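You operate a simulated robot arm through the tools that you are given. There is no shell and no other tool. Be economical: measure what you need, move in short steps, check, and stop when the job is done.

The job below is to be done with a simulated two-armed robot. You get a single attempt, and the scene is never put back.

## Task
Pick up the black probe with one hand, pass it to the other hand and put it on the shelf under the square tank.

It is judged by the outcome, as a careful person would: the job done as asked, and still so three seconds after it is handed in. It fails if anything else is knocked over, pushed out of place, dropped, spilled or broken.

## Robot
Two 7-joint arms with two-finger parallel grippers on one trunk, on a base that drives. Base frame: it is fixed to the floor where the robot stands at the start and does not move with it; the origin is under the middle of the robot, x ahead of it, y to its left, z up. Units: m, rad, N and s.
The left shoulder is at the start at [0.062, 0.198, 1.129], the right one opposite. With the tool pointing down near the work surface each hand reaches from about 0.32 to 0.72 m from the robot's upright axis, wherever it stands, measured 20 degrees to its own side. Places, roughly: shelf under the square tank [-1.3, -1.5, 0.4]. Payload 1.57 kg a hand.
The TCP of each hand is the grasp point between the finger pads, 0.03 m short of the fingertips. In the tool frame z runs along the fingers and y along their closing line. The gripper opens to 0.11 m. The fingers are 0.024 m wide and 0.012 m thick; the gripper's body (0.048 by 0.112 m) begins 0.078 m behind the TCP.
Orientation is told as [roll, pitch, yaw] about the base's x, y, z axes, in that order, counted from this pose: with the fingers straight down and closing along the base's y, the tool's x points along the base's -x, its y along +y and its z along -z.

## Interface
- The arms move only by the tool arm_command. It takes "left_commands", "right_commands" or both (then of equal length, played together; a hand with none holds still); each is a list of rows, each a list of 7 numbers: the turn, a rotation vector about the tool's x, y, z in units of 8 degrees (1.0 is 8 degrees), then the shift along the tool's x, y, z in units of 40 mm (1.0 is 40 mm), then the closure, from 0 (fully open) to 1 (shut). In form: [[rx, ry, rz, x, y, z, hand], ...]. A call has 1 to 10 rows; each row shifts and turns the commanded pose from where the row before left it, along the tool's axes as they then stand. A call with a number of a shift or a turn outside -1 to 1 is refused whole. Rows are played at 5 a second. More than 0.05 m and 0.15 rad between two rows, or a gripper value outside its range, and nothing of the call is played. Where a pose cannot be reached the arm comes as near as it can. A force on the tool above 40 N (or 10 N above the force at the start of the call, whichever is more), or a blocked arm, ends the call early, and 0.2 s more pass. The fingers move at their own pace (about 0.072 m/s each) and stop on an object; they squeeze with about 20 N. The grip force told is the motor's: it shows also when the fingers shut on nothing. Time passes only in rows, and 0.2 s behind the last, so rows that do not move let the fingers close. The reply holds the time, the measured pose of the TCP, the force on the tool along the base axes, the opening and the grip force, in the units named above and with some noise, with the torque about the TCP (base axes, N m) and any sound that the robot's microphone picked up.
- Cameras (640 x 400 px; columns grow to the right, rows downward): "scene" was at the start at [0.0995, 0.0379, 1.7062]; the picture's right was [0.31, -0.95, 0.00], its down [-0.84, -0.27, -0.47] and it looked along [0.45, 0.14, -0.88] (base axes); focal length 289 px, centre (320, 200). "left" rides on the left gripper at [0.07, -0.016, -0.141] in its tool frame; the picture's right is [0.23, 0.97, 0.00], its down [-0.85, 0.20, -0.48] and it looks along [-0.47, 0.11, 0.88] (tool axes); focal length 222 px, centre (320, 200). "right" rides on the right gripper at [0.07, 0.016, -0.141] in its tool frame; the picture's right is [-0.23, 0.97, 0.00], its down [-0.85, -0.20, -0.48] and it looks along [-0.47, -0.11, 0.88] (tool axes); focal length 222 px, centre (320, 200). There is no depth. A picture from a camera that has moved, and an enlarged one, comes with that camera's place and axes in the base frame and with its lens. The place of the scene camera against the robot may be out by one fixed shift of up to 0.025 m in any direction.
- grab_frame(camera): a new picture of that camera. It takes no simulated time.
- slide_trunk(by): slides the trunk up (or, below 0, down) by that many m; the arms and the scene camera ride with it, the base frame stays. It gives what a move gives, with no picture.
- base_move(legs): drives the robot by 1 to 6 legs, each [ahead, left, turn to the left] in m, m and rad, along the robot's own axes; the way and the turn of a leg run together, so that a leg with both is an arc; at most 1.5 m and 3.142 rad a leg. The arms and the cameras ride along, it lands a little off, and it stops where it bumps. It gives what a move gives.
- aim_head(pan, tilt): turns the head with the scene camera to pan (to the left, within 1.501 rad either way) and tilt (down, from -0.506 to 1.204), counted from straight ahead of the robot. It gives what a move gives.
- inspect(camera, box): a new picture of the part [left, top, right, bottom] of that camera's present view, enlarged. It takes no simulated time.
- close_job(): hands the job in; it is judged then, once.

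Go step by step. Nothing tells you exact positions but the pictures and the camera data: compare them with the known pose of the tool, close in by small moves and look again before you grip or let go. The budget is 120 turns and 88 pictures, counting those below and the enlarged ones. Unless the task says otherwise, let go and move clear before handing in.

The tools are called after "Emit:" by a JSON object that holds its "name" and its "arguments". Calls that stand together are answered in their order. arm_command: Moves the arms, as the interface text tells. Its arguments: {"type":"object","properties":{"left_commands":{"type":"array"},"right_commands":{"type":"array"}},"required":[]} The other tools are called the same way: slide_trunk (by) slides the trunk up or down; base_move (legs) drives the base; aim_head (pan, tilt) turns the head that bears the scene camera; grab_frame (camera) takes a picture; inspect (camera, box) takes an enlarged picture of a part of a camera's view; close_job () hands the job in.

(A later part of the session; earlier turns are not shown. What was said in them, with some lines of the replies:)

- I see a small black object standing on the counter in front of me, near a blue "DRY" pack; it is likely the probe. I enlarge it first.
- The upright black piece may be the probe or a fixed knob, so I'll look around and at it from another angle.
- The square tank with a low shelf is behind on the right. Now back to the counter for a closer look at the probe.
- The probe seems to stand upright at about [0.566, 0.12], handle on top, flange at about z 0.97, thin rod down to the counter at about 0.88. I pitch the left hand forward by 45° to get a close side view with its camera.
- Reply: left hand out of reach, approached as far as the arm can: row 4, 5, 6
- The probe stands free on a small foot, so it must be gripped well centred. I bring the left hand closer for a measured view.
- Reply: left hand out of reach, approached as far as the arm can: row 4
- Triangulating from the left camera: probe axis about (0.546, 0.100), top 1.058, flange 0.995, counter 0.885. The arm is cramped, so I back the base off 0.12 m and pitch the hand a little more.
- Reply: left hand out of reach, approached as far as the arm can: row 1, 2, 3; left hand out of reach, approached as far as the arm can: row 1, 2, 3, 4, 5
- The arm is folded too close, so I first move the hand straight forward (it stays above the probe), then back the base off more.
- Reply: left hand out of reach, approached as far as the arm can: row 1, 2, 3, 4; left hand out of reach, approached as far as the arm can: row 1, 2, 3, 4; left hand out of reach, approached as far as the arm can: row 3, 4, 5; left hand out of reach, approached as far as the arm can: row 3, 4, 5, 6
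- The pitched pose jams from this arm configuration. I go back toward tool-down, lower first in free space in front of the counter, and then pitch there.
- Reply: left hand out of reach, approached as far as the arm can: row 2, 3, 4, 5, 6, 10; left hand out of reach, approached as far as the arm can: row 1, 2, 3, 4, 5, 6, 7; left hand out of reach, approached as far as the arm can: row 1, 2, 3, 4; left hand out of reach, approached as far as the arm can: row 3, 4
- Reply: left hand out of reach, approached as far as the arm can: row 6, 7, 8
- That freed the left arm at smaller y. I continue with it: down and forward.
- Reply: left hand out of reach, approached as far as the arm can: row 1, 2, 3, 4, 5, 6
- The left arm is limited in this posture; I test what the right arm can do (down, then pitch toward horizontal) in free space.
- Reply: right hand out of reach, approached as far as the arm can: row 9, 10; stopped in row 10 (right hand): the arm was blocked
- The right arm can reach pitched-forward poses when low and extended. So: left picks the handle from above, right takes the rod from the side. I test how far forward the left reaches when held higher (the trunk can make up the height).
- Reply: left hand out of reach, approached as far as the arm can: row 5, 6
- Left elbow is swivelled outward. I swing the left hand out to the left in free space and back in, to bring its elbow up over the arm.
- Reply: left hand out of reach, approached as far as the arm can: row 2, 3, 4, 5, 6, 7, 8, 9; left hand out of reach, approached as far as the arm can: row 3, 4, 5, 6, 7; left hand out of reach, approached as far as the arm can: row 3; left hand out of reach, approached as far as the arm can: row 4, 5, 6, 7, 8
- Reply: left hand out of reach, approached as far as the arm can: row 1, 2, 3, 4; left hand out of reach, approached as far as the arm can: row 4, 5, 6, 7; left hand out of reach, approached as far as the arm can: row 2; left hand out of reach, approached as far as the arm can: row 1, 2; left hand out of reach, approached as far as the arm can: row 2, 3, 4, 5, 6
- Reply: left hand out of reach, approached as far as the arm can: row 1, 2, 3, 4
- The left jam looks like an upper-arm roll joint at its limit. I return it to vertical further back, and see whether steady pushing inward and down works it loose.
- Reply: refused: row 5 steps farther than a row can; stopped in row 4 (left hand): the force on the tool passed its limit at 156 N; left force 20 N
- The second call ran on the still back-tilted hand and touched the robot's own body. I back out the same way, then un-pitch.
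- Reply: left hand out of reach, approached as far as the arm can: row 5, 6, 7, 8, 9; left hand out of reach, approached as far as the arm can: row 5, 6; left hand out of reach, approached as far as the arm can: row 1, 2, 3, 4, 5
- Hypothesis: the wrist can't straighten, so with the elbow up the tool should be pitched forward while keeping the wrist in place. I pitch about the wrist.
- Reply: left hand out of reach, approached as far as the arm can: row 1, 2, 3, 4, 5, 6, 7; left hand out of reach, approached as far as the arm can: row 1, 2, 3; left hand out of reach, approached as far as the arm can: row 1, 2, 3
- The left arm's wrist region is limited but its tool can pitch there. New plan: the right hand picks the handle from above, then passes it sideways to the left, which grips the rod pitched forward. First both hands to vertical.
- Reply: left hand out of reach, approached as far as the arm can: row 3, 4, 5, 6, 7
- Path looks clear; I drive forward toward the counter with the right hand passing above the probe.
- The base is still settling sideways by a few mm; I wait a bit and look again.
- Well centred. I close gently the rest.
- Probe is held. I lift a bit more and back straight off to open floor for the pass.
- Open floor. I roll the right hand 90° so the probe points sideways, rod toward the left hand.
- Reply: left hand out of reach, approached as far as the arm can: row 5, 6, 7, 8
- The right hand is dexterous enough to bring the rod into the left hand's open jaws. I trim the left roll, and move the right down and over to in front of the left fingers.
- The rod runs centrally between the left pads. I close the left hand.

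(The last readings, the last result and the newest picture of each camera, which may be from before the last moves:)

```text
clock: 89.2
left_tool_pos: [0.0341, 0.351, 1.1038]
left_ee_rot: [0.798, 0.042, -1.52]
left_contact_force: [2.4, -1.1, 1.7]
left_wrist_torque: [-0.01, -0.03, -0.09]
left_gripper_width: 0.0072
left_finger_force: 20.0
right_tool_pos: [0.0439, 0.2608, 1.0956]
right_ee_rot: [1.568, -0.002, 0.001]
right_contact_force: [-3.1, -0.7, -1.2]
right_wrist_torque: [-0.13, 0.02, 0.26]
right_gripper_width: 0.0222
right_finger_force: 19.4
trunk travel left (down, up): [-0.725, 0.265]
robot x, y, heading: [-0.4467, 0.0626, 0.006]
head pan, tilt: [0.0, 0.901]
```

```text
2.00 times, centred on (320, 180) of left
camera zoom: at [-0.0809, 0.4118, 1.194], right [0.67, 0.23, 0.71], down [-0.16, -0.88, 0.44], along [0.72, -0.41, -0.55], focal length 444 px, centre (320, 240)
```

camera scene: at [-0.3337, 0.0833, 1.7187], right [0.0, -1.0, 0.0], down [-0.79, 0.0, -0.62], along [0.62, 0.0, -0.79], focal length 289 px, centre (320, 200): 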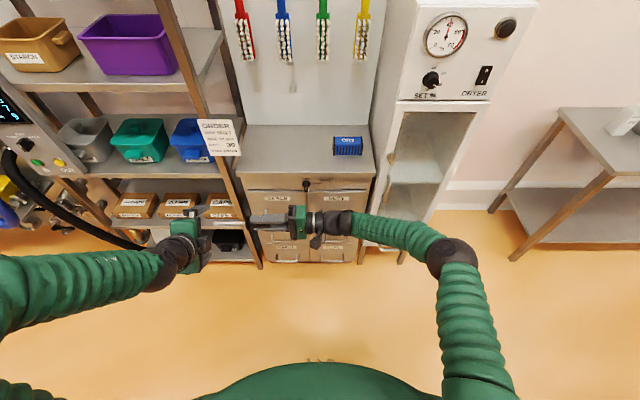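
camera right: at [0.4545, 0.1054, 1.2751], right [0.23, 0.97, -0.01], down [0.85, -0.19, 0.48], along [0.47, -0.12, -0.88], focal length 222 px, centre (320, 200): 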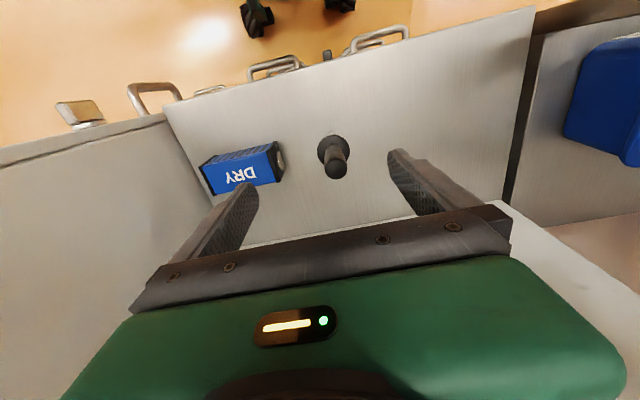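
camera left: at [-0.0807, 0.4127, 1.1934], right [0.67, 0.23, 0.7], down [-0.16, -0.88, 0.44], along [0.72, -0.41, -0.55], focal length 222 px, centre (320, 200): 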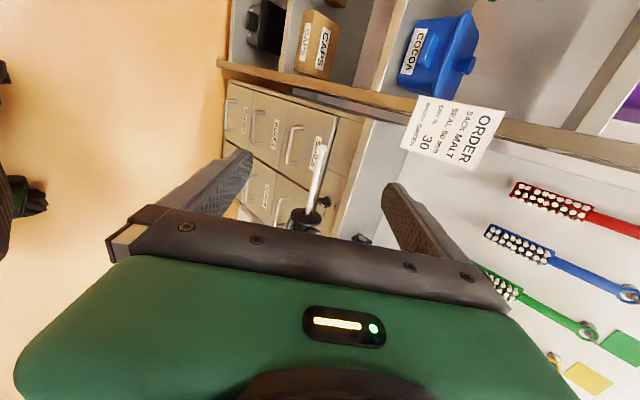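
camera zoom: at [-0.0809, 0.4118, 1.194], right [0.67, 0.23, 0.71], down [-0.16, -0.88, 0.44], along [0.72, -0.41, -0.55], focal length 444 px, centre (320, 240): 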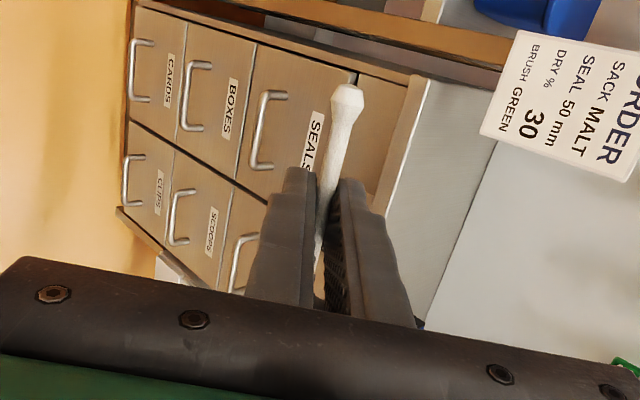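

Both hold it, forces are low. The right lets go and backs off along its own axis.

Emit:
{"name": "arm_command", "arguments": {"left_commands": [[0, 0, 0, 0, 0, 0, 1], [0, 0, 0, 0, 0, 0, 1], [0, 0, 0, 0, 0, 0, 1], [0, 0, 0, 0, 0, 0, 1], [0, 0, 0, 0, 0, 0, 1], [0, 0, 0, 0, 0, 0, 1], [0, 0, 0, 0, 0, 0, 1]], "right_commands": [[0, 0, 0, 0, 0, 0, 0.6], [0, 0, 0, 0, 0, 0, 0.3], [0, 0, 0, 0, 0, 0, 0.3], [0, 0, 0, 0, 0, -0.6, 0.3], [0, 0, 0, 0, 0, -1, 0.3], [0, 0, 0, 0, 0, -1, 0.3], [0, 0, 0, 0, 0, -1, 0.3]]}}

Emit:
{"name": "grab_frame", "arguments": {"camera": "left"}}

Emit:
{"name": "grab_frame", "arguments": {"camera": "right"}}

```text
clock: 90.8
left_tool_pos: [0.034, 0.3488, 1.1038]
left_ee_rot: [0.799, 0.044, -1.523]
left_contact_force: [0.0, 0.6, 0.1]
left_wrist_torque: [0.03, 0.01, 0.04]
left_gripper_width: 0.0069
left_finger_force: 19.9
right_tool_pos: [0.0435, 0.1157, 1.096]
right_ee_rot: [1.569, -0.003, 0.003]
right_contact_force: [-0.2, 0.0, -0.6]
right_wrist_torque: [0.01, 0.01, -0.01]
right_gripper_width: 0.0773
right_finger_force: 0.1
trunk travel left (down, up): [-0.725, 0.265]
robot x, y, heading: [-0.4508, 0.0612, 0.005]
head pan, tilt: [0.0, 0.901]
```

```text
43 pictures are left
camera left: at [-0.0815, 0.4098, 1.1947], right [0.67, 0.23, 0.71], down [-0.16, -0.88, 0.44], along [0.72, -0.41, -0.56], focal length 222 px, centre (320, 200)
```

left: 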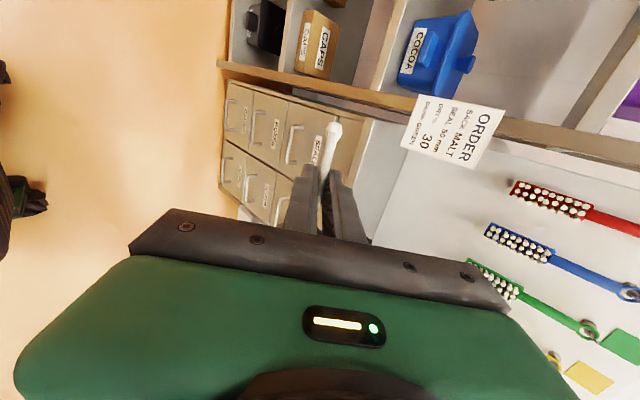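

```text
42 pictures are left
camera right: at [-0.0269, -0.0258, 1.1142], right [0.22, 0.0, 0.97], down [0.86, -0.48, -0.2], along [0.46, 0.88, -0.11], focal length 222 px, centre (320, 200)
```

right: 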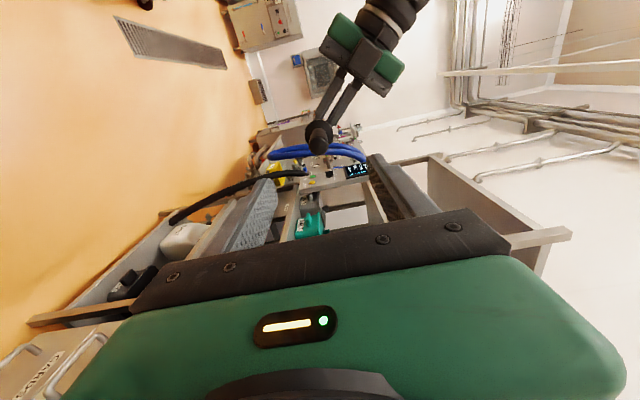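

Pass complete: the left hand holds the probe by its rod. I fold the right arm to vertical and in, then turn toward the square tank.

Emit:
{"name": "arm_command", "arguments": {"right_commands": [[1, 0, 0, 0, 0, -0.8, 0.3], [1, 0, 0, 0, 0, 0, 0.3], [1, 0, 0, 0, 0, 0, 0.3], [1, 0, 0, 0, 0, 0, 0.3], [1, 0, 0, 0, 0, 0, 0.3], [1, 0, 0, 0, 0, 0, 0.3], [1, 0, 0, 0, 0, 0, 0.3], [1, 0, 0, 0, 0, 0, 0.3], [1, 0, 0, 0, 0, 0, 0.3], [1, 0, 0, 0, 0, 0, 0.3]]}}

Emit:
{"name": "arm_command", "arguments": {"right_commands": [[1, 0, 0, 0, 0, 0, 0.3], [0.2, 0, 0, 0.6, -0.8, 0, 0.3], [0, 0, 0, 0.6, -0.8, 0, 0.3], [0, 0, 0, 0.6, -0.8, 0, 0.3], [0, 0, 0, 0.6, -0.8, 0, 0.3], [0, 0, 0, 0.6, -0.8, 0, 0.3]]}}

Emit:
{"name": "base_move", "arguments": {"legs": [[0, 0, -1.57]]}}

Emit:
{"name": "aim_head", "arguments": {"pan": -0.4, "tilt": 0.6}}

Emit:
{"name": "grab_frame", "arguments": {"camera": "scene"}}

```text
clock: 93.0
left_tool_pos: [0.0341, 0.3529, 1.1046]
left_ee_rot: [0.797, 0.04, -1.521]
left_contact_force: [0.6, -0.5, -0.1]
left_wrist_torque: [0.01, -0.03, -0.03]
left_gripper_width: 0.007
left_finger_force: 20.2
right_tool_pos: [0.0433, 0.0867, 1.0968]
right_ee_rot: [0.171, -0.005, 0.003]
right_contact_force: [0.2, -0.2, 0.2]
right_wrist_torque: [0.0, 0.03, 0.02]
right_gripper_width: 0.077
right_finger_force: 0.0
trunk travel left (down, up): [-0.725, 0.265]
robot x, y, heading: [-0.4522, 0.0604, 0.001]
head pan, tilt: [0.0, 0.901]
```

```text
clock: 94.4
left_tool_pos: [0.0318, 0.3502, 1.1037]
left_ee_rot: [0.797, 0.04, -1.524]
left_contact_force: [-0.8, -0.3, -0.6]
left_wrist_torque: [0.03, 0.01, -0.01]
left_gripper_width: 0.0069
left_finger_force: 19.8
right_tool_pos: [-0.0783, -0.0745, 1.0947]
right_ee_rot: [0.007, -0.002, 0.001]
right_contact_force: [0.3, 0.2, 1.3]
right_wrist_torque: [-0.03, -0.01, -0.02]
right_gripper_width: 0.0773
right_finger_force: 0.1
trunk travel left (down, up): [-0.725, 0.265]
robot x, y, heading: [-0.4496, 0.063, 0.001]
head pan, tilt: [0.0, 0.901]
```

```text
clock: 98.6
left_tool_pos: [-0.1631, -0.4215, 1.1031]
left_ee_rot: [0.797, 0.044, -3.099]
left_contact_force: [0.2, 0.2, -1.2]
left_wrist_torque: [-0.02, -0.04, 0.0]
left_gripper_width: 0.0067
left_finger_force: 20.1
right_tool_pos: [-0.5889, -0.3089, 1.0952]
right_ee_rot: [0.006, -0.001, -1.575]
right_contact_force: [-0.4, 0.0, 0.5]
right_wrist_torque: [-0.03, 0.01, 0.0]
right_gripper_width: 0.0771
right_finger_force: 0.1
trunk travel left (down, up): [-0.725, 0.265]
robot x, y, heading: [-0.4501, 0.0604, -1.571]
head pan, tilt: [0.0, 0.901]
```

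```text
clock: 99.5
left_tool_pos: [-0.1645, -0.4203, 1.1032]
left_ee_rot: [0.798, 0.042, -3.099]
left_contact_force: [-1.2, 0.9, -0.3]
left_wrist_torque: [-0.03, 0.01, 0.01]
left_gripper_width: 0.0065
left_finger_force: 20.2
right_tool_pos: [-0.5889, -0.3083, 1.0945]
right_ee_rot: [0.006, -0.003, -1.574]
right_contact_force: [-0.8, -0.1, -0.8]
right_wrist_torque: [0.02, 0.01, -0.01]
right_gripper_width: 0.077
right_finger_force: 0.1
trunk travel left (down, up): [-0.725, 0.265]
robot x, y, heading: [-0.4531, 0.065, -1.575]
head pan, tilt: [-0.4, 0.6]
```

```text
41 pictures are left
camera scene: at [-0.4771, -0.0333, 1.7436], right [-0.92, 0.39, 0.0], down [0.22, 0.52, -0.82], along [-0.32, -0.76, -0.57], focal length 289 px, centre (320, 200)
```

scene: 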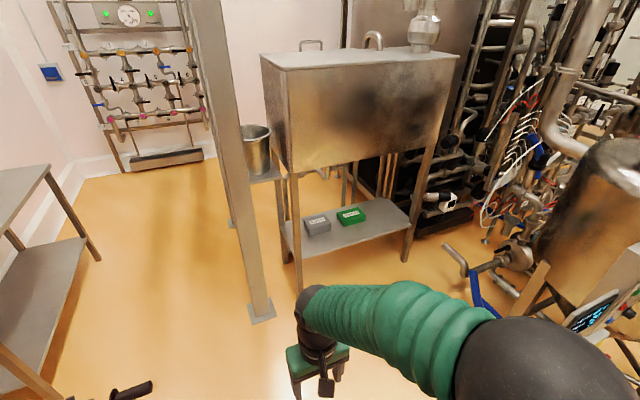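

The tank's shelf (z≈0.4, front edge y≈-1.26, x -0.87 to -1.72) is open in front with about 0.6 m clearance, and holds two small boxes. I check the right-hand side for obstacles before driving.

Emit:
{"name": "aim_head", "arguments": {"pan": -0.75, "tilt": 0.7}}

Emit:
{"name": "grab_frame", "arguments": {"camera": "scene"}}

Emit:
{"name": "grab_frame", "arguments": {"camera": "right"}}

```text
clock: 100.3
left_tool_pos: [-0.1648, -0.4218, 1.1044]
left_ee_rot: [0.797, 0.041, -3.097]
left_contact_force: [0.2, 0.1, 0.6]
left_wrist_torque: [-0.01, -0.02, 0.0]
left_gripper_width: 0.0063
left_finger_force: 20.2
right_tool_pos: [-0.5876, -0.3095, 1.0953]
right_ee_rot: [0.006, -0.002, -1.573]
right_contact_force: [-0.6, -0.2, -0.4]
right_wrist_torque: [0.02, -0.02, -0.02]
right_gripper_width: 0.077
right_finger_force: 0.2
trunk travel left (down, up): [-0.725, 0.265]
robot x, y, heading: [-0.4482, 0.0602, -1.574]
head pan, tilt: [-0.75, 0.7]
```

```text
40 pictures are left
camera scene: at [-0.5006, -0.014, 1.7351], right [-0.73, 0.68, 0.0], down [0.44, 0.47, -0.76], along [-0.52, -0.56, -0.64], focal length 289 px, centre (320, 200)
```

scene: 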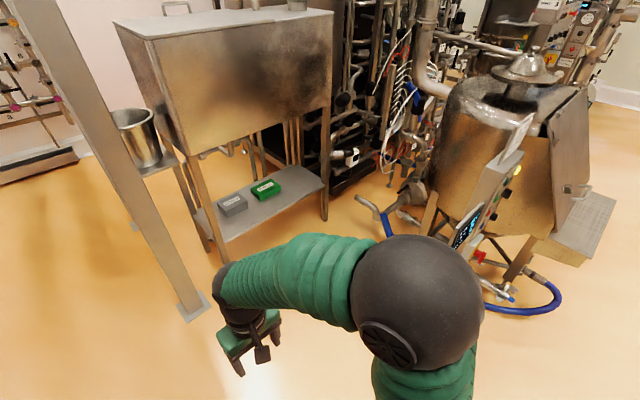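

```text
39 pictures are left
camera right: at [-0.5734, -0.2384, 1.2371], right [0.97, -0.23, 0.01], down [-0.2, -0.85, 0.48], along [-0.11, -0.47, -0.88], focal length 222 px, centre (320, 200)
```

right: 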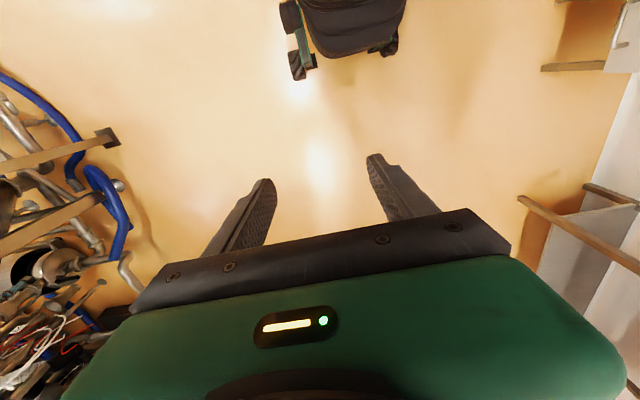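

The kettle hose ends near (-1.73, -0.92), so I'll come in at a slight angle with base at about (-1.21, -0.76), heading -1.8. First I flatten the left hand's pitch about its wrist and raise the right hand.

Emit:
{"name": "arm_command", "arguments": {"left_commands": [[-0.94, 0, 0, 0, 0.7, 0, 1], [-0.94, 0, 0, 0, 0.7, 0, 1], [-0.94, 0, 0, 0, 0.7, 0, 1], [-0.94, 0, 0, 0, 0.7, 0, 1]], "right_commands": [[0, 0, 0, 0, 0, -1, 0.3], [0, 0, 0, 0, 0, -1, 0.3], [0, 0, 0, 0, 0, -1, 0.3], [0, 0, 0, 0, 0, 0, 0.3]]}}

Emit:
{"name": "aim_head", "arguments": {"pan": 0.6, "tilt": 0.8}}

Emit:
{"name": "grab_frame", "arguments": {"camera": "scene"}}

```text
clock: 101.3
left_tool_pos: [-0.2268, -0.483, 1.2459]
left_ee_rot: [1.318, 0.045, -3.088]
left_contact_force: [0.3, 0.1, 0.2]
left_wrist_torque: [0.01, 0.0, -0.01]
left_gripper_width: 0.0064
left_finger_force: 21.0
left hand out of reach, approached as far as the arm can: row 1, 2, 3, 4
right_tool_pos: [-0.5896, -0.3076, 1.2149]
right_ee_rot: [0.007, -0.001, -1.574]
right_contact_force: [-0.2, -0.4, 0.5]
right_wrist_torque: [0.02, 0.02, -0.01]
right_gripper_width: 0.0772
right_finger_force: 0.1
trunk travel left (down, up): [-0.725, 0.265]
robot x, y, heading: [-0.4488, 0.066, -1.575]
head pan, tilt: [-0.75, 0.7]
```

```text
clock: 102.8
left_tool_pos: [-0.2268, -0.4824, 1.246]
left_ee_rot: [1.315, 0.043, -3.089]
left_contact_force: [-0.8, -0.8, -0.2]
left_wrist_torque: [-0.01, -0.02, -0.02]
left_gripper_width: 0.0063
left_finger_force: 19.8
right_tool_pos: [-0.5889, -0.3081, 1.2148]
right_ee_rot: [0.005, -0.004, -1.573]
right_contact_force: [-0.2, 0.2, 0.5]
right_wrist_torque: [0.01, 0.01, -0.03]
right_gripper_width: 0.077
right_finger_force: 0.0
trunk travel left (down, up): [-0.725, 0.265]
robot x, y, heading: [-0.4477, 0.0594, -1.576]
head pan, tilt: [0.6, 0.799]
```

```text
38 pictures are left
camera scene: at [-0.3974, -0.0186, 1.7268], right [-0.83, -0.56, 0.0], down [-0.4, 0.59, -0.7], along [0.39, -0.58, -0.72], focal length 289 px, centre (320, 200)
```

scene: 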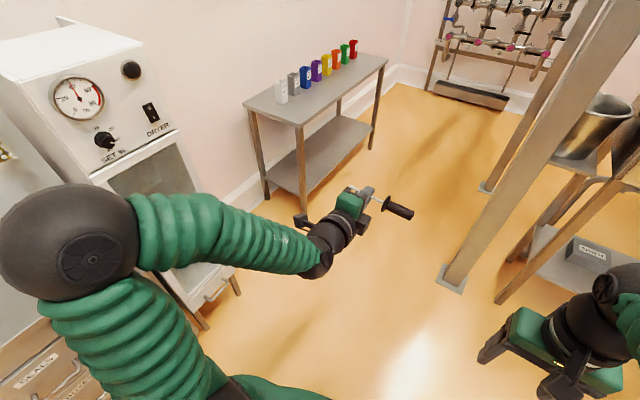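

Fully flat would leave me too high even with the trunk lowest, so I return to about 45° pitch, then lower the trunk and drive in.

Emit:
{"name": "arm_command", "arguments": {"left_commands": [[0.95, 0, 0, 0, -0.7, 0, 1], [0.95, 0, 0, 0, -0.7, 0, 1], [0.95, 0, 0, 0, -0.7, 0, 1], [0.95, 0, 0, 0, -0.7, 0, 1]]}}

Emit:
{"name": "base_move", "arguments": {"legs": [[0.3, -0.5, -0.225]]}}

Emit:
{"name": "slide_trunk", "arguments": {"by": -0.55}}

Emit:
{"name": "aim_head", "arguments": {"pan": 0.0, "tilt": 0.5}}

Emit:
{"name": "grab_frame", "arguments": {"camera": "scene"}}

```text
clock: 103.8
left_tool_pos: [-0.2256, -0.4337, 1.1458]
left_ee_rot: [0.791, 0.041, -3.098]
left_contact_force: [0.1, 0.1, -0.5]
left_wrist_torque: [-0.01, -0.01, 0.0]
left_gripper_width: 0.0061
left_finger_force: 20.3
right_tool_pos: [-0.5892, -0.3077, 1.2154]
right_ee_rot: [0.007, -0.004, -1.575]
right_contact_force: [-0.3, -0.2, 0.1]
right_wrist_torque: [0.01, 0.02, 0.02]
right_gripper_width: 0.077
right_finger_force: 0.1
trunk travel left (down, up): [-0.725, 0.265]
robot x, y, heading: [-0.4481, 0.0622, -1.576]
head pan, tilt: [0.6, 0.799]
```

```text
clock: 107.1
left_tool_pos: [-0.8698, -0.7105, 1.1453]
left_ee_rot: [0.792, 0.041, 2.958]
left_contact_force: [0.4, 1.1, 0.0]
left_wrist_torque: [0.02, 0.0, -0.01]
left_gripper_width: 0.0064
left_finger_force: 19.7
right_tool_pos: [-1.1986, -0.5048, 1.216]
right_ee_rot: [0.003, -0.003, -1.803]
right_contact_force: [0.9, 0.0, -0.5]
right_wrist_torque: [-0.03, 0.01, 0.01]
right_gripper_width: 0.0771
right_finger_force: 0.0
trunk travel left (down, up): [-0.725, 0.265]
robot x, y, heading: [-0.9813, -0.1735, -1.8]
head pan, tilt: [0.6, 0.799]
```

```text
refused: -0.55 is not a number from -0.4 to 0.4
```

```text
clock: 108.1
left_tool_pos: [-0.8728, -0.7099, 1.1455]
left_ee_rot: [0.793, 0.042, 2.957]
left_contact_force: [1.1, 0.3, -1.0]
left_wrist_torque: [0.02, -0.01, 0.02]
left_gripper_width: 0.0065
left_finger_force: 19.5
right_tool_pos: [-1.2008, -0.5058, 1.2139]
right_ee_rot: [0.006, -0.003, -1.804]
right_contact_force: [-0.5, -0.2, 0.3]
right_wrist_torque: [0.01, 0.03, -0.02]
right_gripper_width: 0.0771
right_finger_force: 0.2
trunk travel left (down, up): [-0.725, 0.265]
robot x, y, heading: [-0.978, -0.1743, -1.81]
head pan, tilt: [0.0, 0.499]
```

```text
37 pictures are left
camera scene: at [-1.0017, -0.2778, 1.7527], right [-0.97, 0.23, 0.0], down [0.11, 0.47, -0.88], along [-0.2, -0.85, -0.48], focal length 289 px, centre (320, 200)
```

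scene: 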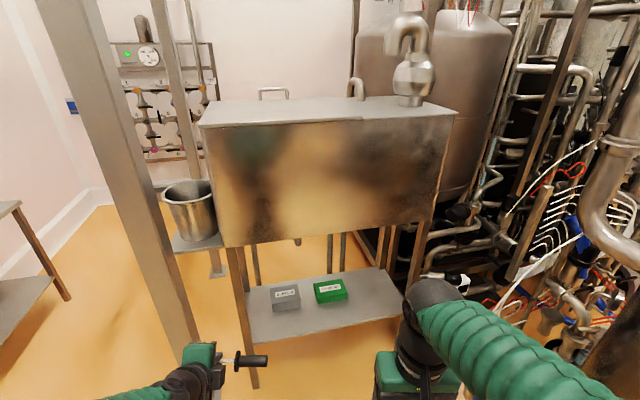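

Emit:
{"name": "slide_trunk", "arguments": {"by": -0.4}}

Emit:
{"name": "slide_trunk", "arguments": {"by": -0.2}}

Emit:
{"name": "base_move", "arguments": {"legs": [[0.4, -0.08, 0]]}}

Emit:
{"name": "grab_frame", "arguments": {"camera": "scene"}}

Emit:
{"name": "grab_frame", "arguments": {"camera": "left"}}

```text
clock: 112.0
left_tool_pos: [-0.8733, -0.7088, 0.7455]
left_ee_rot: [0.792, 0.041, 2.958]
left_contact_force: [0.2, 0.7, -0.3]
left_wrist_torque: [-0.01, 0.0, 0.03]
left_gripper_width: 0.0063
left_finger_force: 20.3
right_tool_pos: [-1.2004, -0.5045, 0.8143]
right_ee_rot: [0.004, -0.003, -1.802]
right_contact_force: [0.3, -1.0, 0.8]
right_wrist_torque: [0.01, 0.0, 0.01]
right_gripper_width: 0.077
right_finger_force: 0.0
trunk travel left (down, up): [-0.325, 0.665]
robot x, y, heading: [-0.9781, -0.1743, -1.802]
head pan, tilt: [0.0, 0.499]
```

```text
clock: 114.1
left_tool_pos: [-0.8727, -0.7084, 0.5455]
left_ee_rot: [0.794, 0.043, 2.958]
left_contact_force: [0.6, 0.0, 0.2]
left_wrist_torque: [0.03, 0.0, 0.02]
left_gripper_width: 0.0061
left_finger_force: 19.9
right_tool_pos: [-1.1993, -0.5049, 0.6157]
right_ee_rot: [0.006, -0.004, -1.804]
right_contact_force: [0.0, -0.3, 0.0]
right_wrist_torque: [0.05, 0.03, 0.0]
right_gripper_width: 0.0772
right_finger_force: 0.0
trunk travel left (down, up): [-0.125, 0.865]
robot x, y, heading: [-0.9778, -0.1743, -1.806]
head pan, tilt: [0.0, 0.499]
```

```text
clock: 116.7
left_tool_pos: [-1.0447, -1.081, 0.5451]
left_ee_rot: [0.791, 0.043, 2.957]
left_contact_force: [0.3, -0.5, -0.8]
left_wrist_torque: [-0.03, -0.01, 0.01]
left_gripper_width: 0.0064
left_finger_force: 19.4
right_tool_pos: [-1.3714, -0.875, 0.6143]
right_ee_rot: [0.005, -0.004, -1.807]
right_contact_force: [0.3, -0.1, 0.8]
right_wrist_torque: [0.0, -0.01, 0.0]
right_gripper_width: 0.0771
right_finger_force: 0.0
trunk travel left (down, up): [-0.125, 0.865]
robot x, y, heading: [-1.1526, -0.5472, -1.806]
head pan, tilt: [0.0, 0.499]
```

```text
36 pictures are left
camera scene: at [-1.1722, -0.6486, 1.1527], right [-0.97, 0.23, 0.0], down [0.11, 0.47, -0.88], along [-0.2, -0.85, -0.48], focal length 289 px, centre (320, 200)
```

scene: 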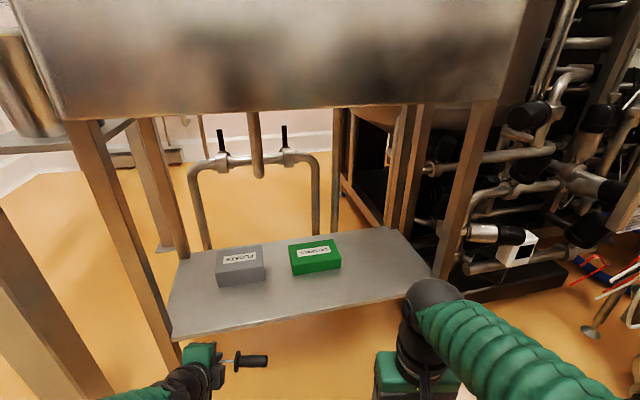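

```text
35 pictures are left
camera left: at [-0.9591, -0.9826, 0.6362], right [0.07, -0.71, 0.7], down [-0.82, 0.36, 0.44], along [-0.57, -0.61, -0.56], focal length 222 px, centre (320, 200)
```

left: 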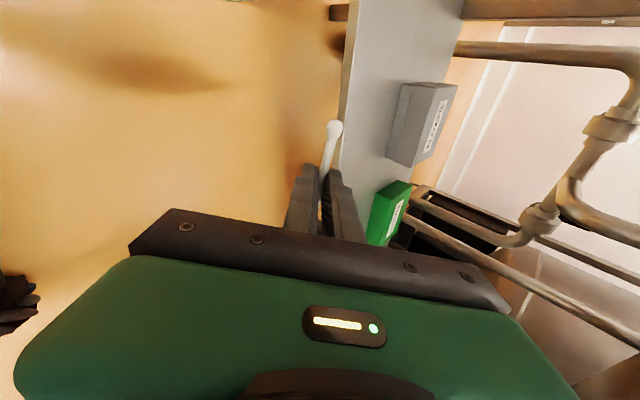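

Emit:
{"name": "base_move", "arguments": {"legs": [[0.265, 0, 0]]}}

Emit:
{"name": "aim_head", "arguments": {"pan": 0.2, "tilt": 0.75}}

Emit:
{"name": "grab_frame", "arguments": {"camera": "scene"}}

Emit:
{"name": "grab_frame", "arguments": {"camera": "left"}}

```text
clock: 118.5
left_tool_pos: [-1.1075, -1.3405, 0.5457]
left_ee_rot: [0.79, 0.042, 2.954]
left_contact_force: [0.5, 0.2, -0.3]
left_wrist_torque: [0.03, -0.01, -0.03]
left_gripper_width: 0.0062
left_finger_force: 20.2
right_tool_pos: [-1.4334, -1.1344, 0.6142]
right_ee_rot: [0.005, -0.003, -1.806]
right_contact_force: [-0.1, 0.6, -0.4]
right_wrist_torque: [-0.03, 0.01, 0.01]
right_gripper_width: 0.0773
right_finger_force: 0.0
trunk travel left (down, up): [-0.125, 0.865]
robot x, y, heading: [-1.2121, -0.8044, -1.808]
head pan, tilt: [0.0, 0.499]
```

```text
clock: 119.3
left_tool_pos: [-1.1067, -1.3401, 0.5449]
left_ee_rot: [0.794, 0.042, 2.955]
left_contact_force: [0.9, -0.5, -0.8]
left_wrist_torque: [0.0, -0.01, -0.03]
left_gripper_width: 0.0065
left_finger_force: 20.0
right_tool_pos: [-1.4335, -1.1336, 0.6147]
right_ee_rot: [0.005, -0.003, -1.805]
right_contact_force: [-0.3, -0.1, 0.6]
right_wrist_torque: [0.01, -0.01, -0.01]
right_gripper_width: 0.0772
right_finger_force: 0.0
trunk travel left (down, up): [-0.125, 0.865]
robot x, y, heading: [-1.2133, -0.8064, -1.809]
head pan, tilt: [0.201, 0.75]
```

```text
34 pictures are left
camera scene: at [-1.2159, -0.9015, 1.1308], right [-1.0, 0.03, 0.0], down [0.02, 0.68, -0.73], along [-0.03, -0.73, -0.68], focal length 289 px, centre (320, 200)
```

scene: 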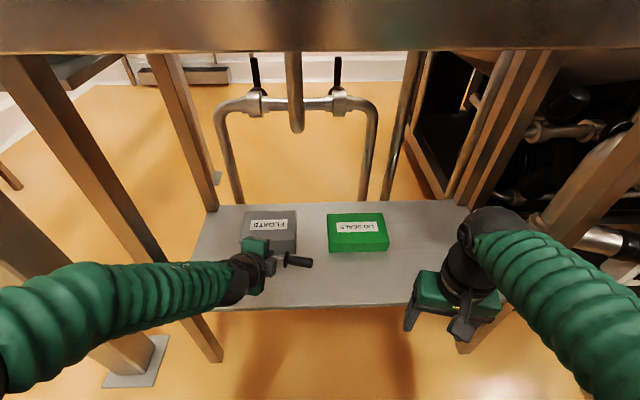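

```text
33 pictures are left
camera left: at [-1.0211, -1.2411, 0.6365], right [0.07, -0.71, 0.7], down [-0.82, 0.36, 0.44], along [-0.57, -0.61, -0.56], focal length 222 px, centre (320, 200)
```

left: 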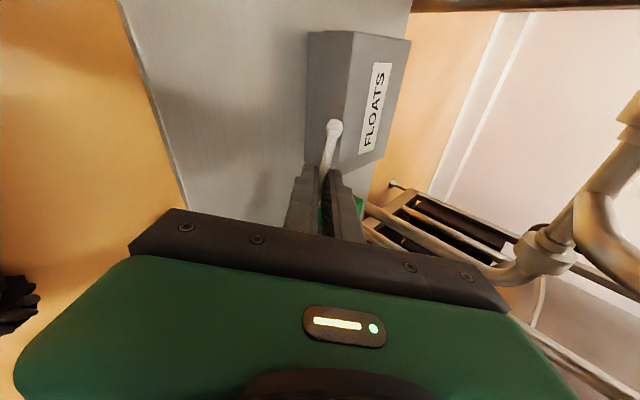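

Left camera: shelf edge y≈-1.285, grey box front y≈-1.455. I go 2 cm further in, tilt the handle down 8° so it will lie on flange and handle end, and lower part of the way.

Emit:
{"name": "base_move", "arguments": {"legs": [[0.02, 0, 0]]}}

Emit:
{"name": "arm_command", "arguments": {"left_commands": [[0, 0.7, 0.71, 0, 0, 0, 1], [0, 0, 0, 0, 0, 0, 1]]}}

Emit:
{"name": "slide_trunk", "arguments": {"by": -0.08}}

Emit:
{"name": "inspect", "arguments": {"camera": "scene", "box": [180, 180, 400, 320]}}

Emit:
{"name": "grab_frame", "arguments": {"camera": "left"}}

Emit:
{"name": "grab_frame", "arguments": {"camera": "right"}}

```text
clock: 120.1
left_tool_pos: [-1.1111, -1.3592, 0.5456]
left_ee_rot: [0.791, 0.043, 2.955]
left_contact_force: [0.6, -0.3, -0.2]
left_wrist_torque: [0.02, -0.03, 0.02]
left_gripper_width: 0.0059
left_finger_force: 20.1
right_tool_pos: [-1.437, -1.1537, 0.6147]
right_ee_rot: [0.004, -0.001, -1.805]
right_contact_force: [0.2, -1.3, 0.4]
right_wrist_torque: [0.02, -0.04, 0.02]
right_gripper_width: 0.077
right_finger_force: 0.0
trunk travel left (down, up): [-0.125, 0.865]
robot x, y, heading: [-1.2196, -0.8257, -1.806]
head pan, tilt: [0.201, 0.75]
```

```text
clock: 120.7
left_tool_pos: [-1.1122, -1.3595, 0.546]
left_ee_rot: [0.792, 0.184, 2.959]
left_contact_force: [-0.3, -0.7, 0.2]
left_wrist_torque: [0.02, -0.02, -0.01]
left_gripper_width: 0.0064
left_finger_force: 20.0
right_tool_pos: [-1.4385, -1.1526, 0.6155]
right_ee_rot: [0.006, -0.003, -1.806]
right_contact_force: [-0.3, 0.6, 0.3]
right_wrist_torque: [0.03, 0.0, 0.0]
right_gripper_width: 0.0773
right_finger_force: 0.1
trunk travel left (down, up): [-0.125, 0.865]
robot x, y, heading: [-1.2182, -0.8262, -1.811]
head pan, tilt: [0.201, 0.75]
```

```text
clock: 121.9
left_tool_pos: [-1.1119, -1.3595, 0.465]
left_ee_rot: [0.793, 0.181, 2.952]
left_contact_force: [-0.5, 0.2, -0.6]
left_wrist_torque: [-0.02, -0.05, 0.04]
left_gripper_width: 0.0063
left_finger_force: 20.3
right_tool_pos: [-1.4385, -1.1527, 0.5345]
right_ee_rot: [0.005, -0.003, -1.805]
right_contact_force: [-0.8, -0.1, -0.4]
right_wrist_torque: [-0.01, 0.02, 0.02]
right_gripper_width: 0.0769
right_finger_force: 0.0
trunk travel left (down, up): [-0.045, 0.945]
robot x, y, heading: [-1.2165, -0.8246, -1.804]
head pan, tilt: [0.201, 0.75]
```

```text
2.86 times, centred on (290, 250) of scene
camera zoom: at [-1.2206, -0.9208, 1.0508], right [-1.0, 0.03, 0.0], down [0.02, 0.68, -0.73], along [-0.03, -0.73, -0.68], focal length 825 px, centre (406, 57)
```

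zoom: 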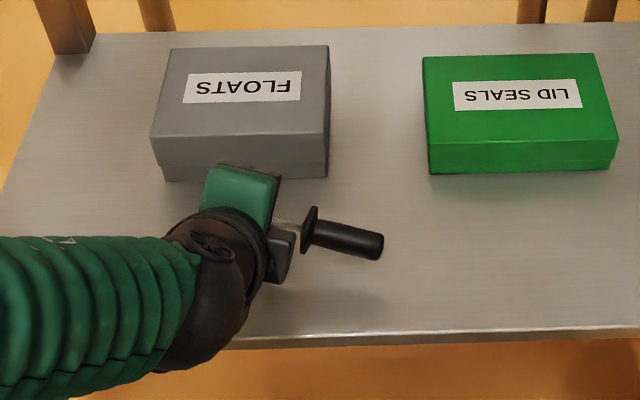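

```text
31 pictures are left
camera left: at [-1.0387, -1.2579, 0.565], right [-0.03, -0.69, 0.72], down [-0.87, 0.37, 0.32], along [-0.48, -0.62, -0.61], focal length 222 px, centre (320, 200)
```

left: 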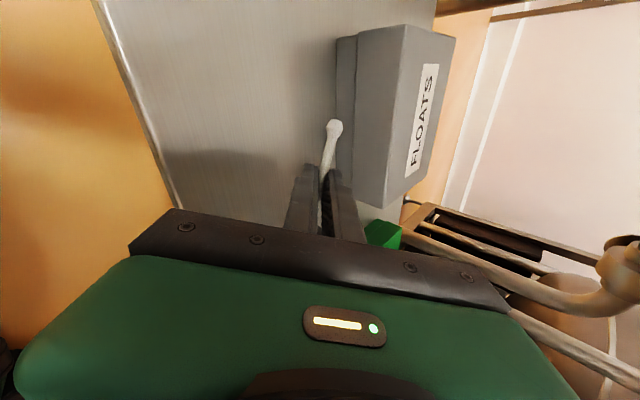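

```text
30 pictures are left
camera right: at [-1.4073, -1.0877, 0.6772], right [0.89, -0.45, 0.01], down [-0.4, -0.78, 0.48], along [-0.21, -0.43, -0.88], focal length 222 px, centre (320, 200)
```

right: 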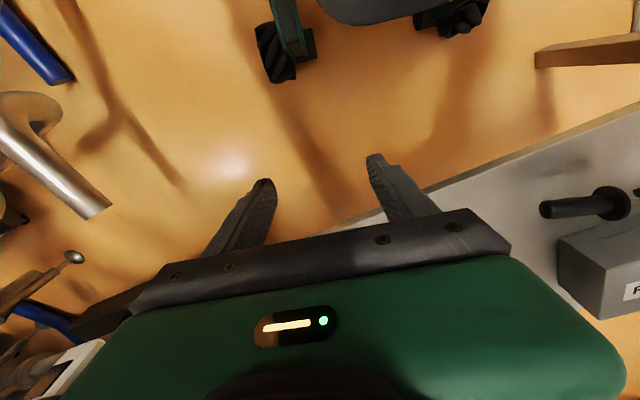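

Emit:
{"name": "slide_trunk", "arguments": {"by": -0.024}}

Emit:
{"name": "inspect", "arguments": {"camera": "right", "box": [480, 150, 640, 250]}}

```text
clock: 122.6
left_tool_pos: [-1.112, -1.3589, 0.4412]
left_ee_rot: [0.792, 0.181, 2.955]
left_contact_force: [0.0, -0.2, -0.2]
left_wrist_torque: [-0.01, -0.03, 0.0]
left_gripper_width: 0.0065
left_finger_force: 19.8
right_tool_pos: [-1.4375, -1.1533, 0.5107]
right_ee_rot: [0.005, -0.003, -1.804]
right_contact_force: [0.7, 0.0, 0.2]
right_wrist_torque: [0.02, 0.0, 0.01]
right_gripper_width: 0.0768
right_finger_force: 0.1
trunk travel left (down, up): [-0.021, 0.969]
robot x, y, heading: [-1.217, -0.8254, -1.806]
head pan, tilt: [0.201, 0.75]
```

```text
4.00 times, centred on (560, 200) of right
camera zoom: at [-1.4073, -1.0877, 0.6532], right [0.89, -0.45, 0.01], down [-0.39, -0.78, 0.48], along [-0.21, -0.43, -0.88], focal length 888 px, centre (-640, 200)
```

zoom: 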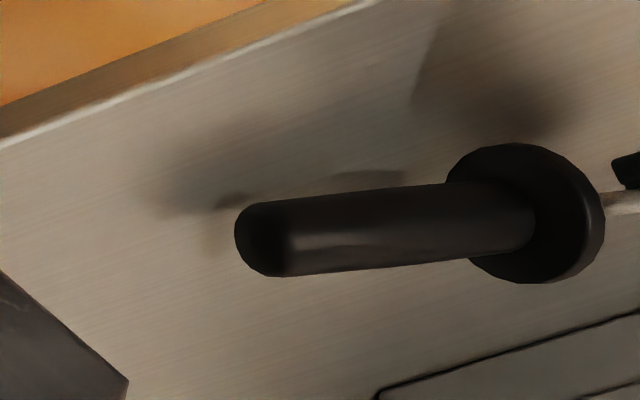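

Emit:
{"name": "slide_trunk", "arguments": {"by": -0.005}}

Emit:
{"name": "slide_trunk", "arguments": {"by": -0.004}}

Emit:
{"name": "inspect", "arguments": {"camera": "right", "box": [480, 150, 640, 250]}}

```text
clock: 123.1
left_tool_pos: [-1.1114, -1.3585, 0.4367]
left_ee_rot: [0.792, 0.182, 2.957]
left_contact_force: [0.4, -0.3, -0.7]
left_wrist_torque: [0.02, 0.05, 0.01]
left_gripper_width: 0.0062
left_finger_force: 19.7
right_tool_pos: [-1.4381, -1.1541, 0.5058]
right_ee_rot: [0.006, -0.004, -1.804]
right_contact_force: [0.3, 0.7, 0.1]
right_wrist_torque: [0.01, -0.01, -0.01]
right_gripper_width: 0.0768
right_finger_force: 0.0
trunk travel left (down, up): [-0.016, 0.974]
robot x, y, heading: [-1.2194, -0.8249, -1.804]
head pan, tilt: [0.201, 0.75]
```

```text
clock: 123.7
left_tool_pos: [-1.1113, -1.3601, 0.4342]
left_ee_rot: [0.797, 0.182, 2.955]
left_contact_force: [1.9, 1.1, 11.0]
left_wrist_torque: [-0.03, 0.49, -0.03]
left_gripper_width: 0.0067
left_finger_force: 20.3
right_tool_pos: [-1.4372, -1.1529, 0.5006]
right_ee_rot: [0.007, -0.006, -1.805]
right_contact_force: [-0.1, 0.0, 0.0]
right_wrist_torque: [-0.04, 0.0, 0.03]
right_gripper_width: 0.0771
right_finger_force: 0.0
trunk travel left (down, up): [-0.012, 0.978]
robot x, y, heading: [-1.2147, -0.8219, -1.805]
head pan, tilt: [0.201, 0.75]
```

```text
4.00 times, centred on (560, 200) of right
camera zoom: at [-1.4074, -1.0872, 0.6446], right [0.89, -0.45, 0.01], down [-0.4, -0.78, 0.48], along [-0.21, -0.43, -0.88], focal length 888 px, centre (-640, 200)
```

zoom: 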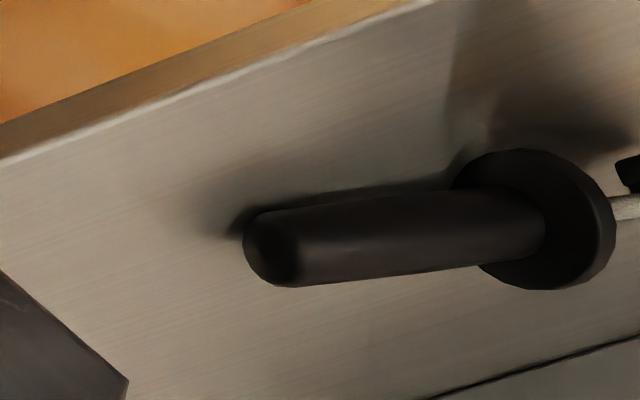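

The contact torque shows the load is on the flange/handle side: the probe rests on the shelf. I unload 2 mm, open slightly while lifting, then look.

Emit:
{"name": "slide_trunk", "arguments": {"by": 0.002}}

Emit:
{"name": "arm_command", "arguments": {"left_commands": [[0, 0, 0, 0, 0.1, 0, 0.85], [0, 0, 0, 0, 0, 0, 0.82]]}}

Emit:
{"name": "inspect", "arguments": {"camera": "left", "box": [240, 80, 440, 260]}}

Emit:
{"name": "inspect", "arguments": {"camera": "right", "box": [480, 150, 640, 250]}}

```text
clock: 124.2
left_tool_pos: [-1.1122, -1.359, 0.4348]
left_ee_rot: [0.791, 0.181, 2.955]
left_contact_force: [-0.7, 0.4, 4.3]
left_wrist_torque: [-0.01, 0.2, -0.01]
left_gripper_width: 0.0061
left_finger_force: 20.2
right_tool_pos: [-1.4376, -1.1547, 0.5042]
right_ee_rot: [0.007, -0.005, -1.806]
right_contact_force: [-0.1, 0.3, -0.5]
right_wrist_torque: [0.0, 0.02, -0.04]
right_gripper_width: 0.0769
right_finger_force: 0.0
trunk travel left (down, up): [-0.014, 0.976]
robot x, y, heading: [-1.2145, -0.8242, -1.804]
head pan, tilt: [0.201, 0.75]
```

```text
clock: 124.8
left_tool_pos: [-1.113, -1.3617, 0.437]
left_ee_rot: [0.793, 0.181, 2.955]
left_contact_force: [-0.9, 1.1, 1.4]
left_wrist_torque: [0.06, 0.05, -0.02]
left_gripper_width: 0.0191
left_finger_force: 0.0
right_tool_pos: [-1.4388, -1.1532, 0.5033]
right_ee_rot: [0.007, -0.003, -1.805]
right_contact_force: [-0.2, 0.9, -0.5]
right_wrist_torque: [0.0, -0.02, 0.03]
right_gripper_width: 0.0771
right_finger_force: 0.1
trunk travel left (down, up): [-0.014, 0.976]
robot x, y, heading: [-1.2173, -0.8222, -1.807]
head pan, tilt: [0.201, 0.75]
```

```text
2.22 times, centred on (340, 170) of left
camera zoom: at [-1.0399, -1.2602, 0.5366], right [-0.03, -0.69, 0.72], down [-0.87, 0.37, 0.32], along [-0.49, -0.62, -0.61], focal length 494 px, centre (276, 267)
```

zoom: 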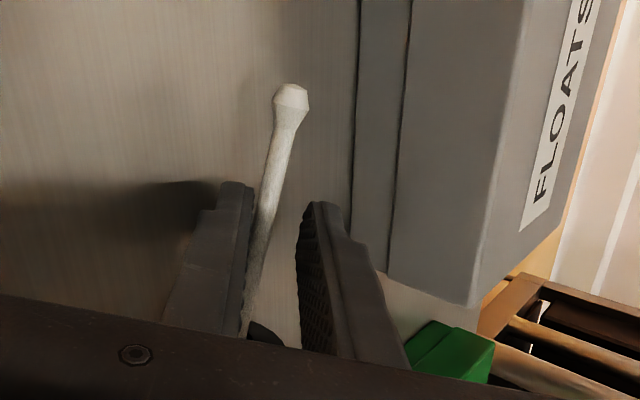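

```text
4.00 times, centred on (560, 200) of right
camera zoom: at [-1.4074, -1.0877, 0.6461], right [0.89, -0.45, 0.01], down [-0.4, -0.78, 0.48], along [-0.21, -0.43, -0.88], focal length 888 px, centre (-640, 200)
```

zoom: 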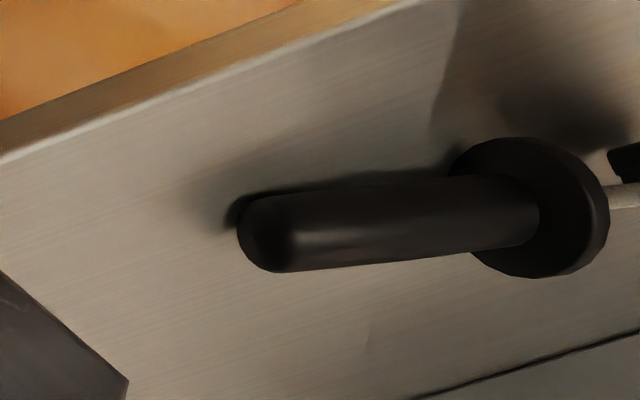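

Emit:
{"name": "arm_command", "arguments": {"left_commands": [[0, 0, 0, 0, 0, 0, 0.79], [0, 0, 0, 0, 0, -0.15, 0.79], [0, 0, 0, 0, 0, -0.3, 0.79], [0, 0, 0, 0, 0, -0.5, 0.79]]}}

Emit:
{"name": "grab_frame", "arguments": {"camera": "left"}}

```text
clock: 125.8
left_tool_pos: [-1.1113, -1.3345, 0.4648]
left_ee_rot: [0.791, 0.182, 2.954]
left_contact_force: [-0.5, 0.2, 0.0]
left_wrist_torque: [-0.01, 0.01, -0.02]
left_gripper_width: 0.023
left_finger_force: 0.0
right_tool_pos: [-1.4369, -1.1523, 0.5028]
right_ee_rot: [0.006, -0.005, -1.805]
right_contact_force: [0.0, 0.1, 0.0]
right_wrist_torque: [0.02, -0.01, 0.0]
right_gripper_width: 0.0771
right_finger_force: 0.0
trunk travel left (down, up): [-0.014, 0.976]
robot x, y, heading: [-1.2173, -0.8224, -1.803]
head pan, tilt: [0.201, 0.75]
```

```text
25 pictures are left
camera left: at [-1.0387, -1.2332, 0.5629], right [-0.03, -0.69, 0.72], down [-0.87, 0.37, 0.32], along [-0.48, -0.62, -0.61], focal length 222 px, centre (320, 200)
```

left: 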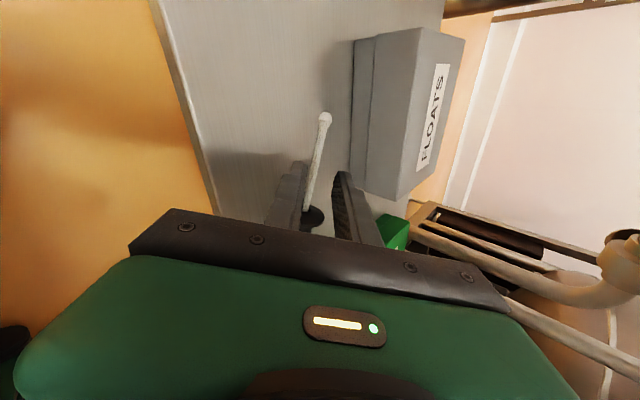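

The probe stays put and the fingers are past it. I withdraw further and back the base off, then check.

Emit:
{"name": "arm_command", "arguments": {"left_commands": [[0, 0, 0, 0, 0, -0.8, 0.79], [0, 0, 0, 0, 0, -1, 0.79]]}}

Emit:
{"name": "base_move", "arguments": {"legs": [[-0.25, 0, 0]]}}

Emit:
{"name": "aim_head", "arguments": {"pan": 0.1, "tilt": 0.5}}

Emit:
{"name": "grab_frame", "arguments": {"camera": "scene"}}

Emit:
{"name": "inspect", "arguments": {"camera": "scene", "box": [180, 200, 420, 350]}}

```text
clock: 126.4
left_tool_pos: [-1.1134, -1.3003, 0.4961]
left_ee_rot: [0.792, 0.181, 2.953]
left_contact_force: [-0.2, 0.0, 0.5]
left_wrist_torque: [0.01, 0.04, 0.01]
left_gripper_width: 0.0228
left_finger_force: 0.1
left hand out of reach, approached as far as the arm can: row 2
right_tool_pos: [-1.4377, -1.1519, 0.5039]
right_ee_rot: [0.007, -0.003, -1.804]
right_contact_force: [-0.3, 0.3, -0.9]
right_wrist_torque: [-0.02, -0.04, -0.01]
right_gripper_width: 0.077
right_finger_force: 0.1
trunk travel left (down, up): [-0.014, 0.976]
robot x, y, heading: [-1.2181, -0.8244, -1.805]
head pan, tilt: [0.201, 0.75]
```

```text
clock: 128.2
left_tool_pos: [-1.0528, -1.0545, 0.496]
left_ee_rot: [0.793, 0.182, 2.956]
left_contact_force: [-0.1, 0.3, 0.0]
left_wrist_torque: [0.01, -0.01, -0.02]
left_gripper_width: 0.0229
left_finger_force: 0.1
right_tool_pos: [-1.3776, -0.9073, 0.5032]
right_ee_rot: [0.008, -0.004, -1.802]
right_contact_force: [-0.6, 0.9, -0.5]
right_wrist_torque: [0.0, -0.01, 0.01]
right_gripper_width: 0.0771
right_finger_force: 0.0
trunk travel left (down, up): [-0.014, 0.976]
robot x, y, heading: [-1.1562, -0.5778, -1.801]
head pan, tilt: [0.201, 0.75]
```

```text
clock: 129.0
left_tool_pos: [-1.0533, -1.0539, 0.4972]
left_ee_rot: [0.793, 0.182, 2.957]
left_contact_force: [0.6, 0.1, -0.1]
left_wrist_torque: [0.0, -0.03, 0.02]
left_gripper_width: 0.023
left_finger_force: 0.0
right_tool_pos: [-1.3786, -0.9081, 0.5032]
right_ee_rot: [0.008, -0.004, -1.802]
right_contact_force: [-0.2, -0.3, 0.4]
right_wrist_torque: [0.01, 0.01, -0.04]
right_gripper_width: 0.077
right_finger_force: 0.0
trunk travel left (down, up): [-0.014, 0.976]
robot x, y, heading: [-1.1593, -0.5811, -1.806]
head pan, tilt: [0.099, 0.499]
```

```text
24 pictures are left
camera scene: at [-1.1713, -0.6821, 1.0417], right [-0.99, 0.13, 0.0], down [0.06, 0.48, -0.88], along [-0.12, -0.87, -0.48], focal length 289 px, centre (320, 200)
```

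scene: 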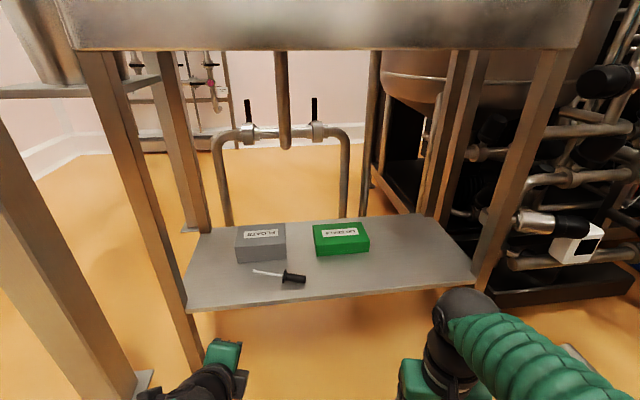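

```text
2.67 times, centred on (300, 275) of scene
camera zoom: at [-1.1713, -0.6821, 1.0417], right [-0.99, 0.13, 0.0], down [0.06, 0.48, -0.88], along [-0.12, -0.87, -0.48], focal length 770 px, centre (373, 0)
```

zoom: 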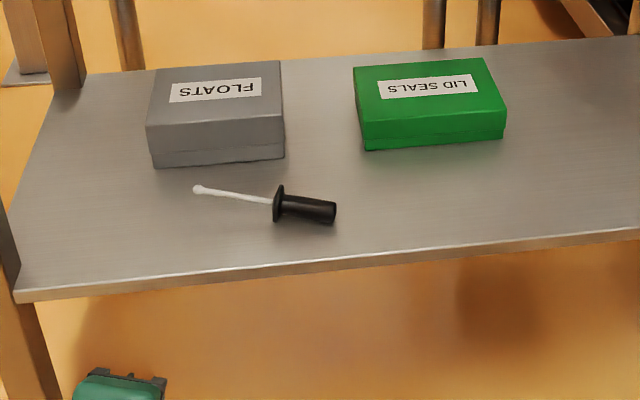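

The probe is lying still on the shelf under the tank, clear of the edge and of both boxes, and both hands are empty and away from it. Handing in now.

Emit:
{"name": "close_job", "arguments": {}}

```text
The job is handed in.
```

I picked up the black probe with the right hand, passed it to the left, and laid it on the shelf under the square tank. In the last picture it lay clear of the shelf edge and of the two boxes there.

Early on, while I was freeing the left arm, its hand bumped the robot's own body (156 N peak, stopped by the force limit). That was in open space, before the probe was touched, and the pictures showed nothing else moved or knocked over.
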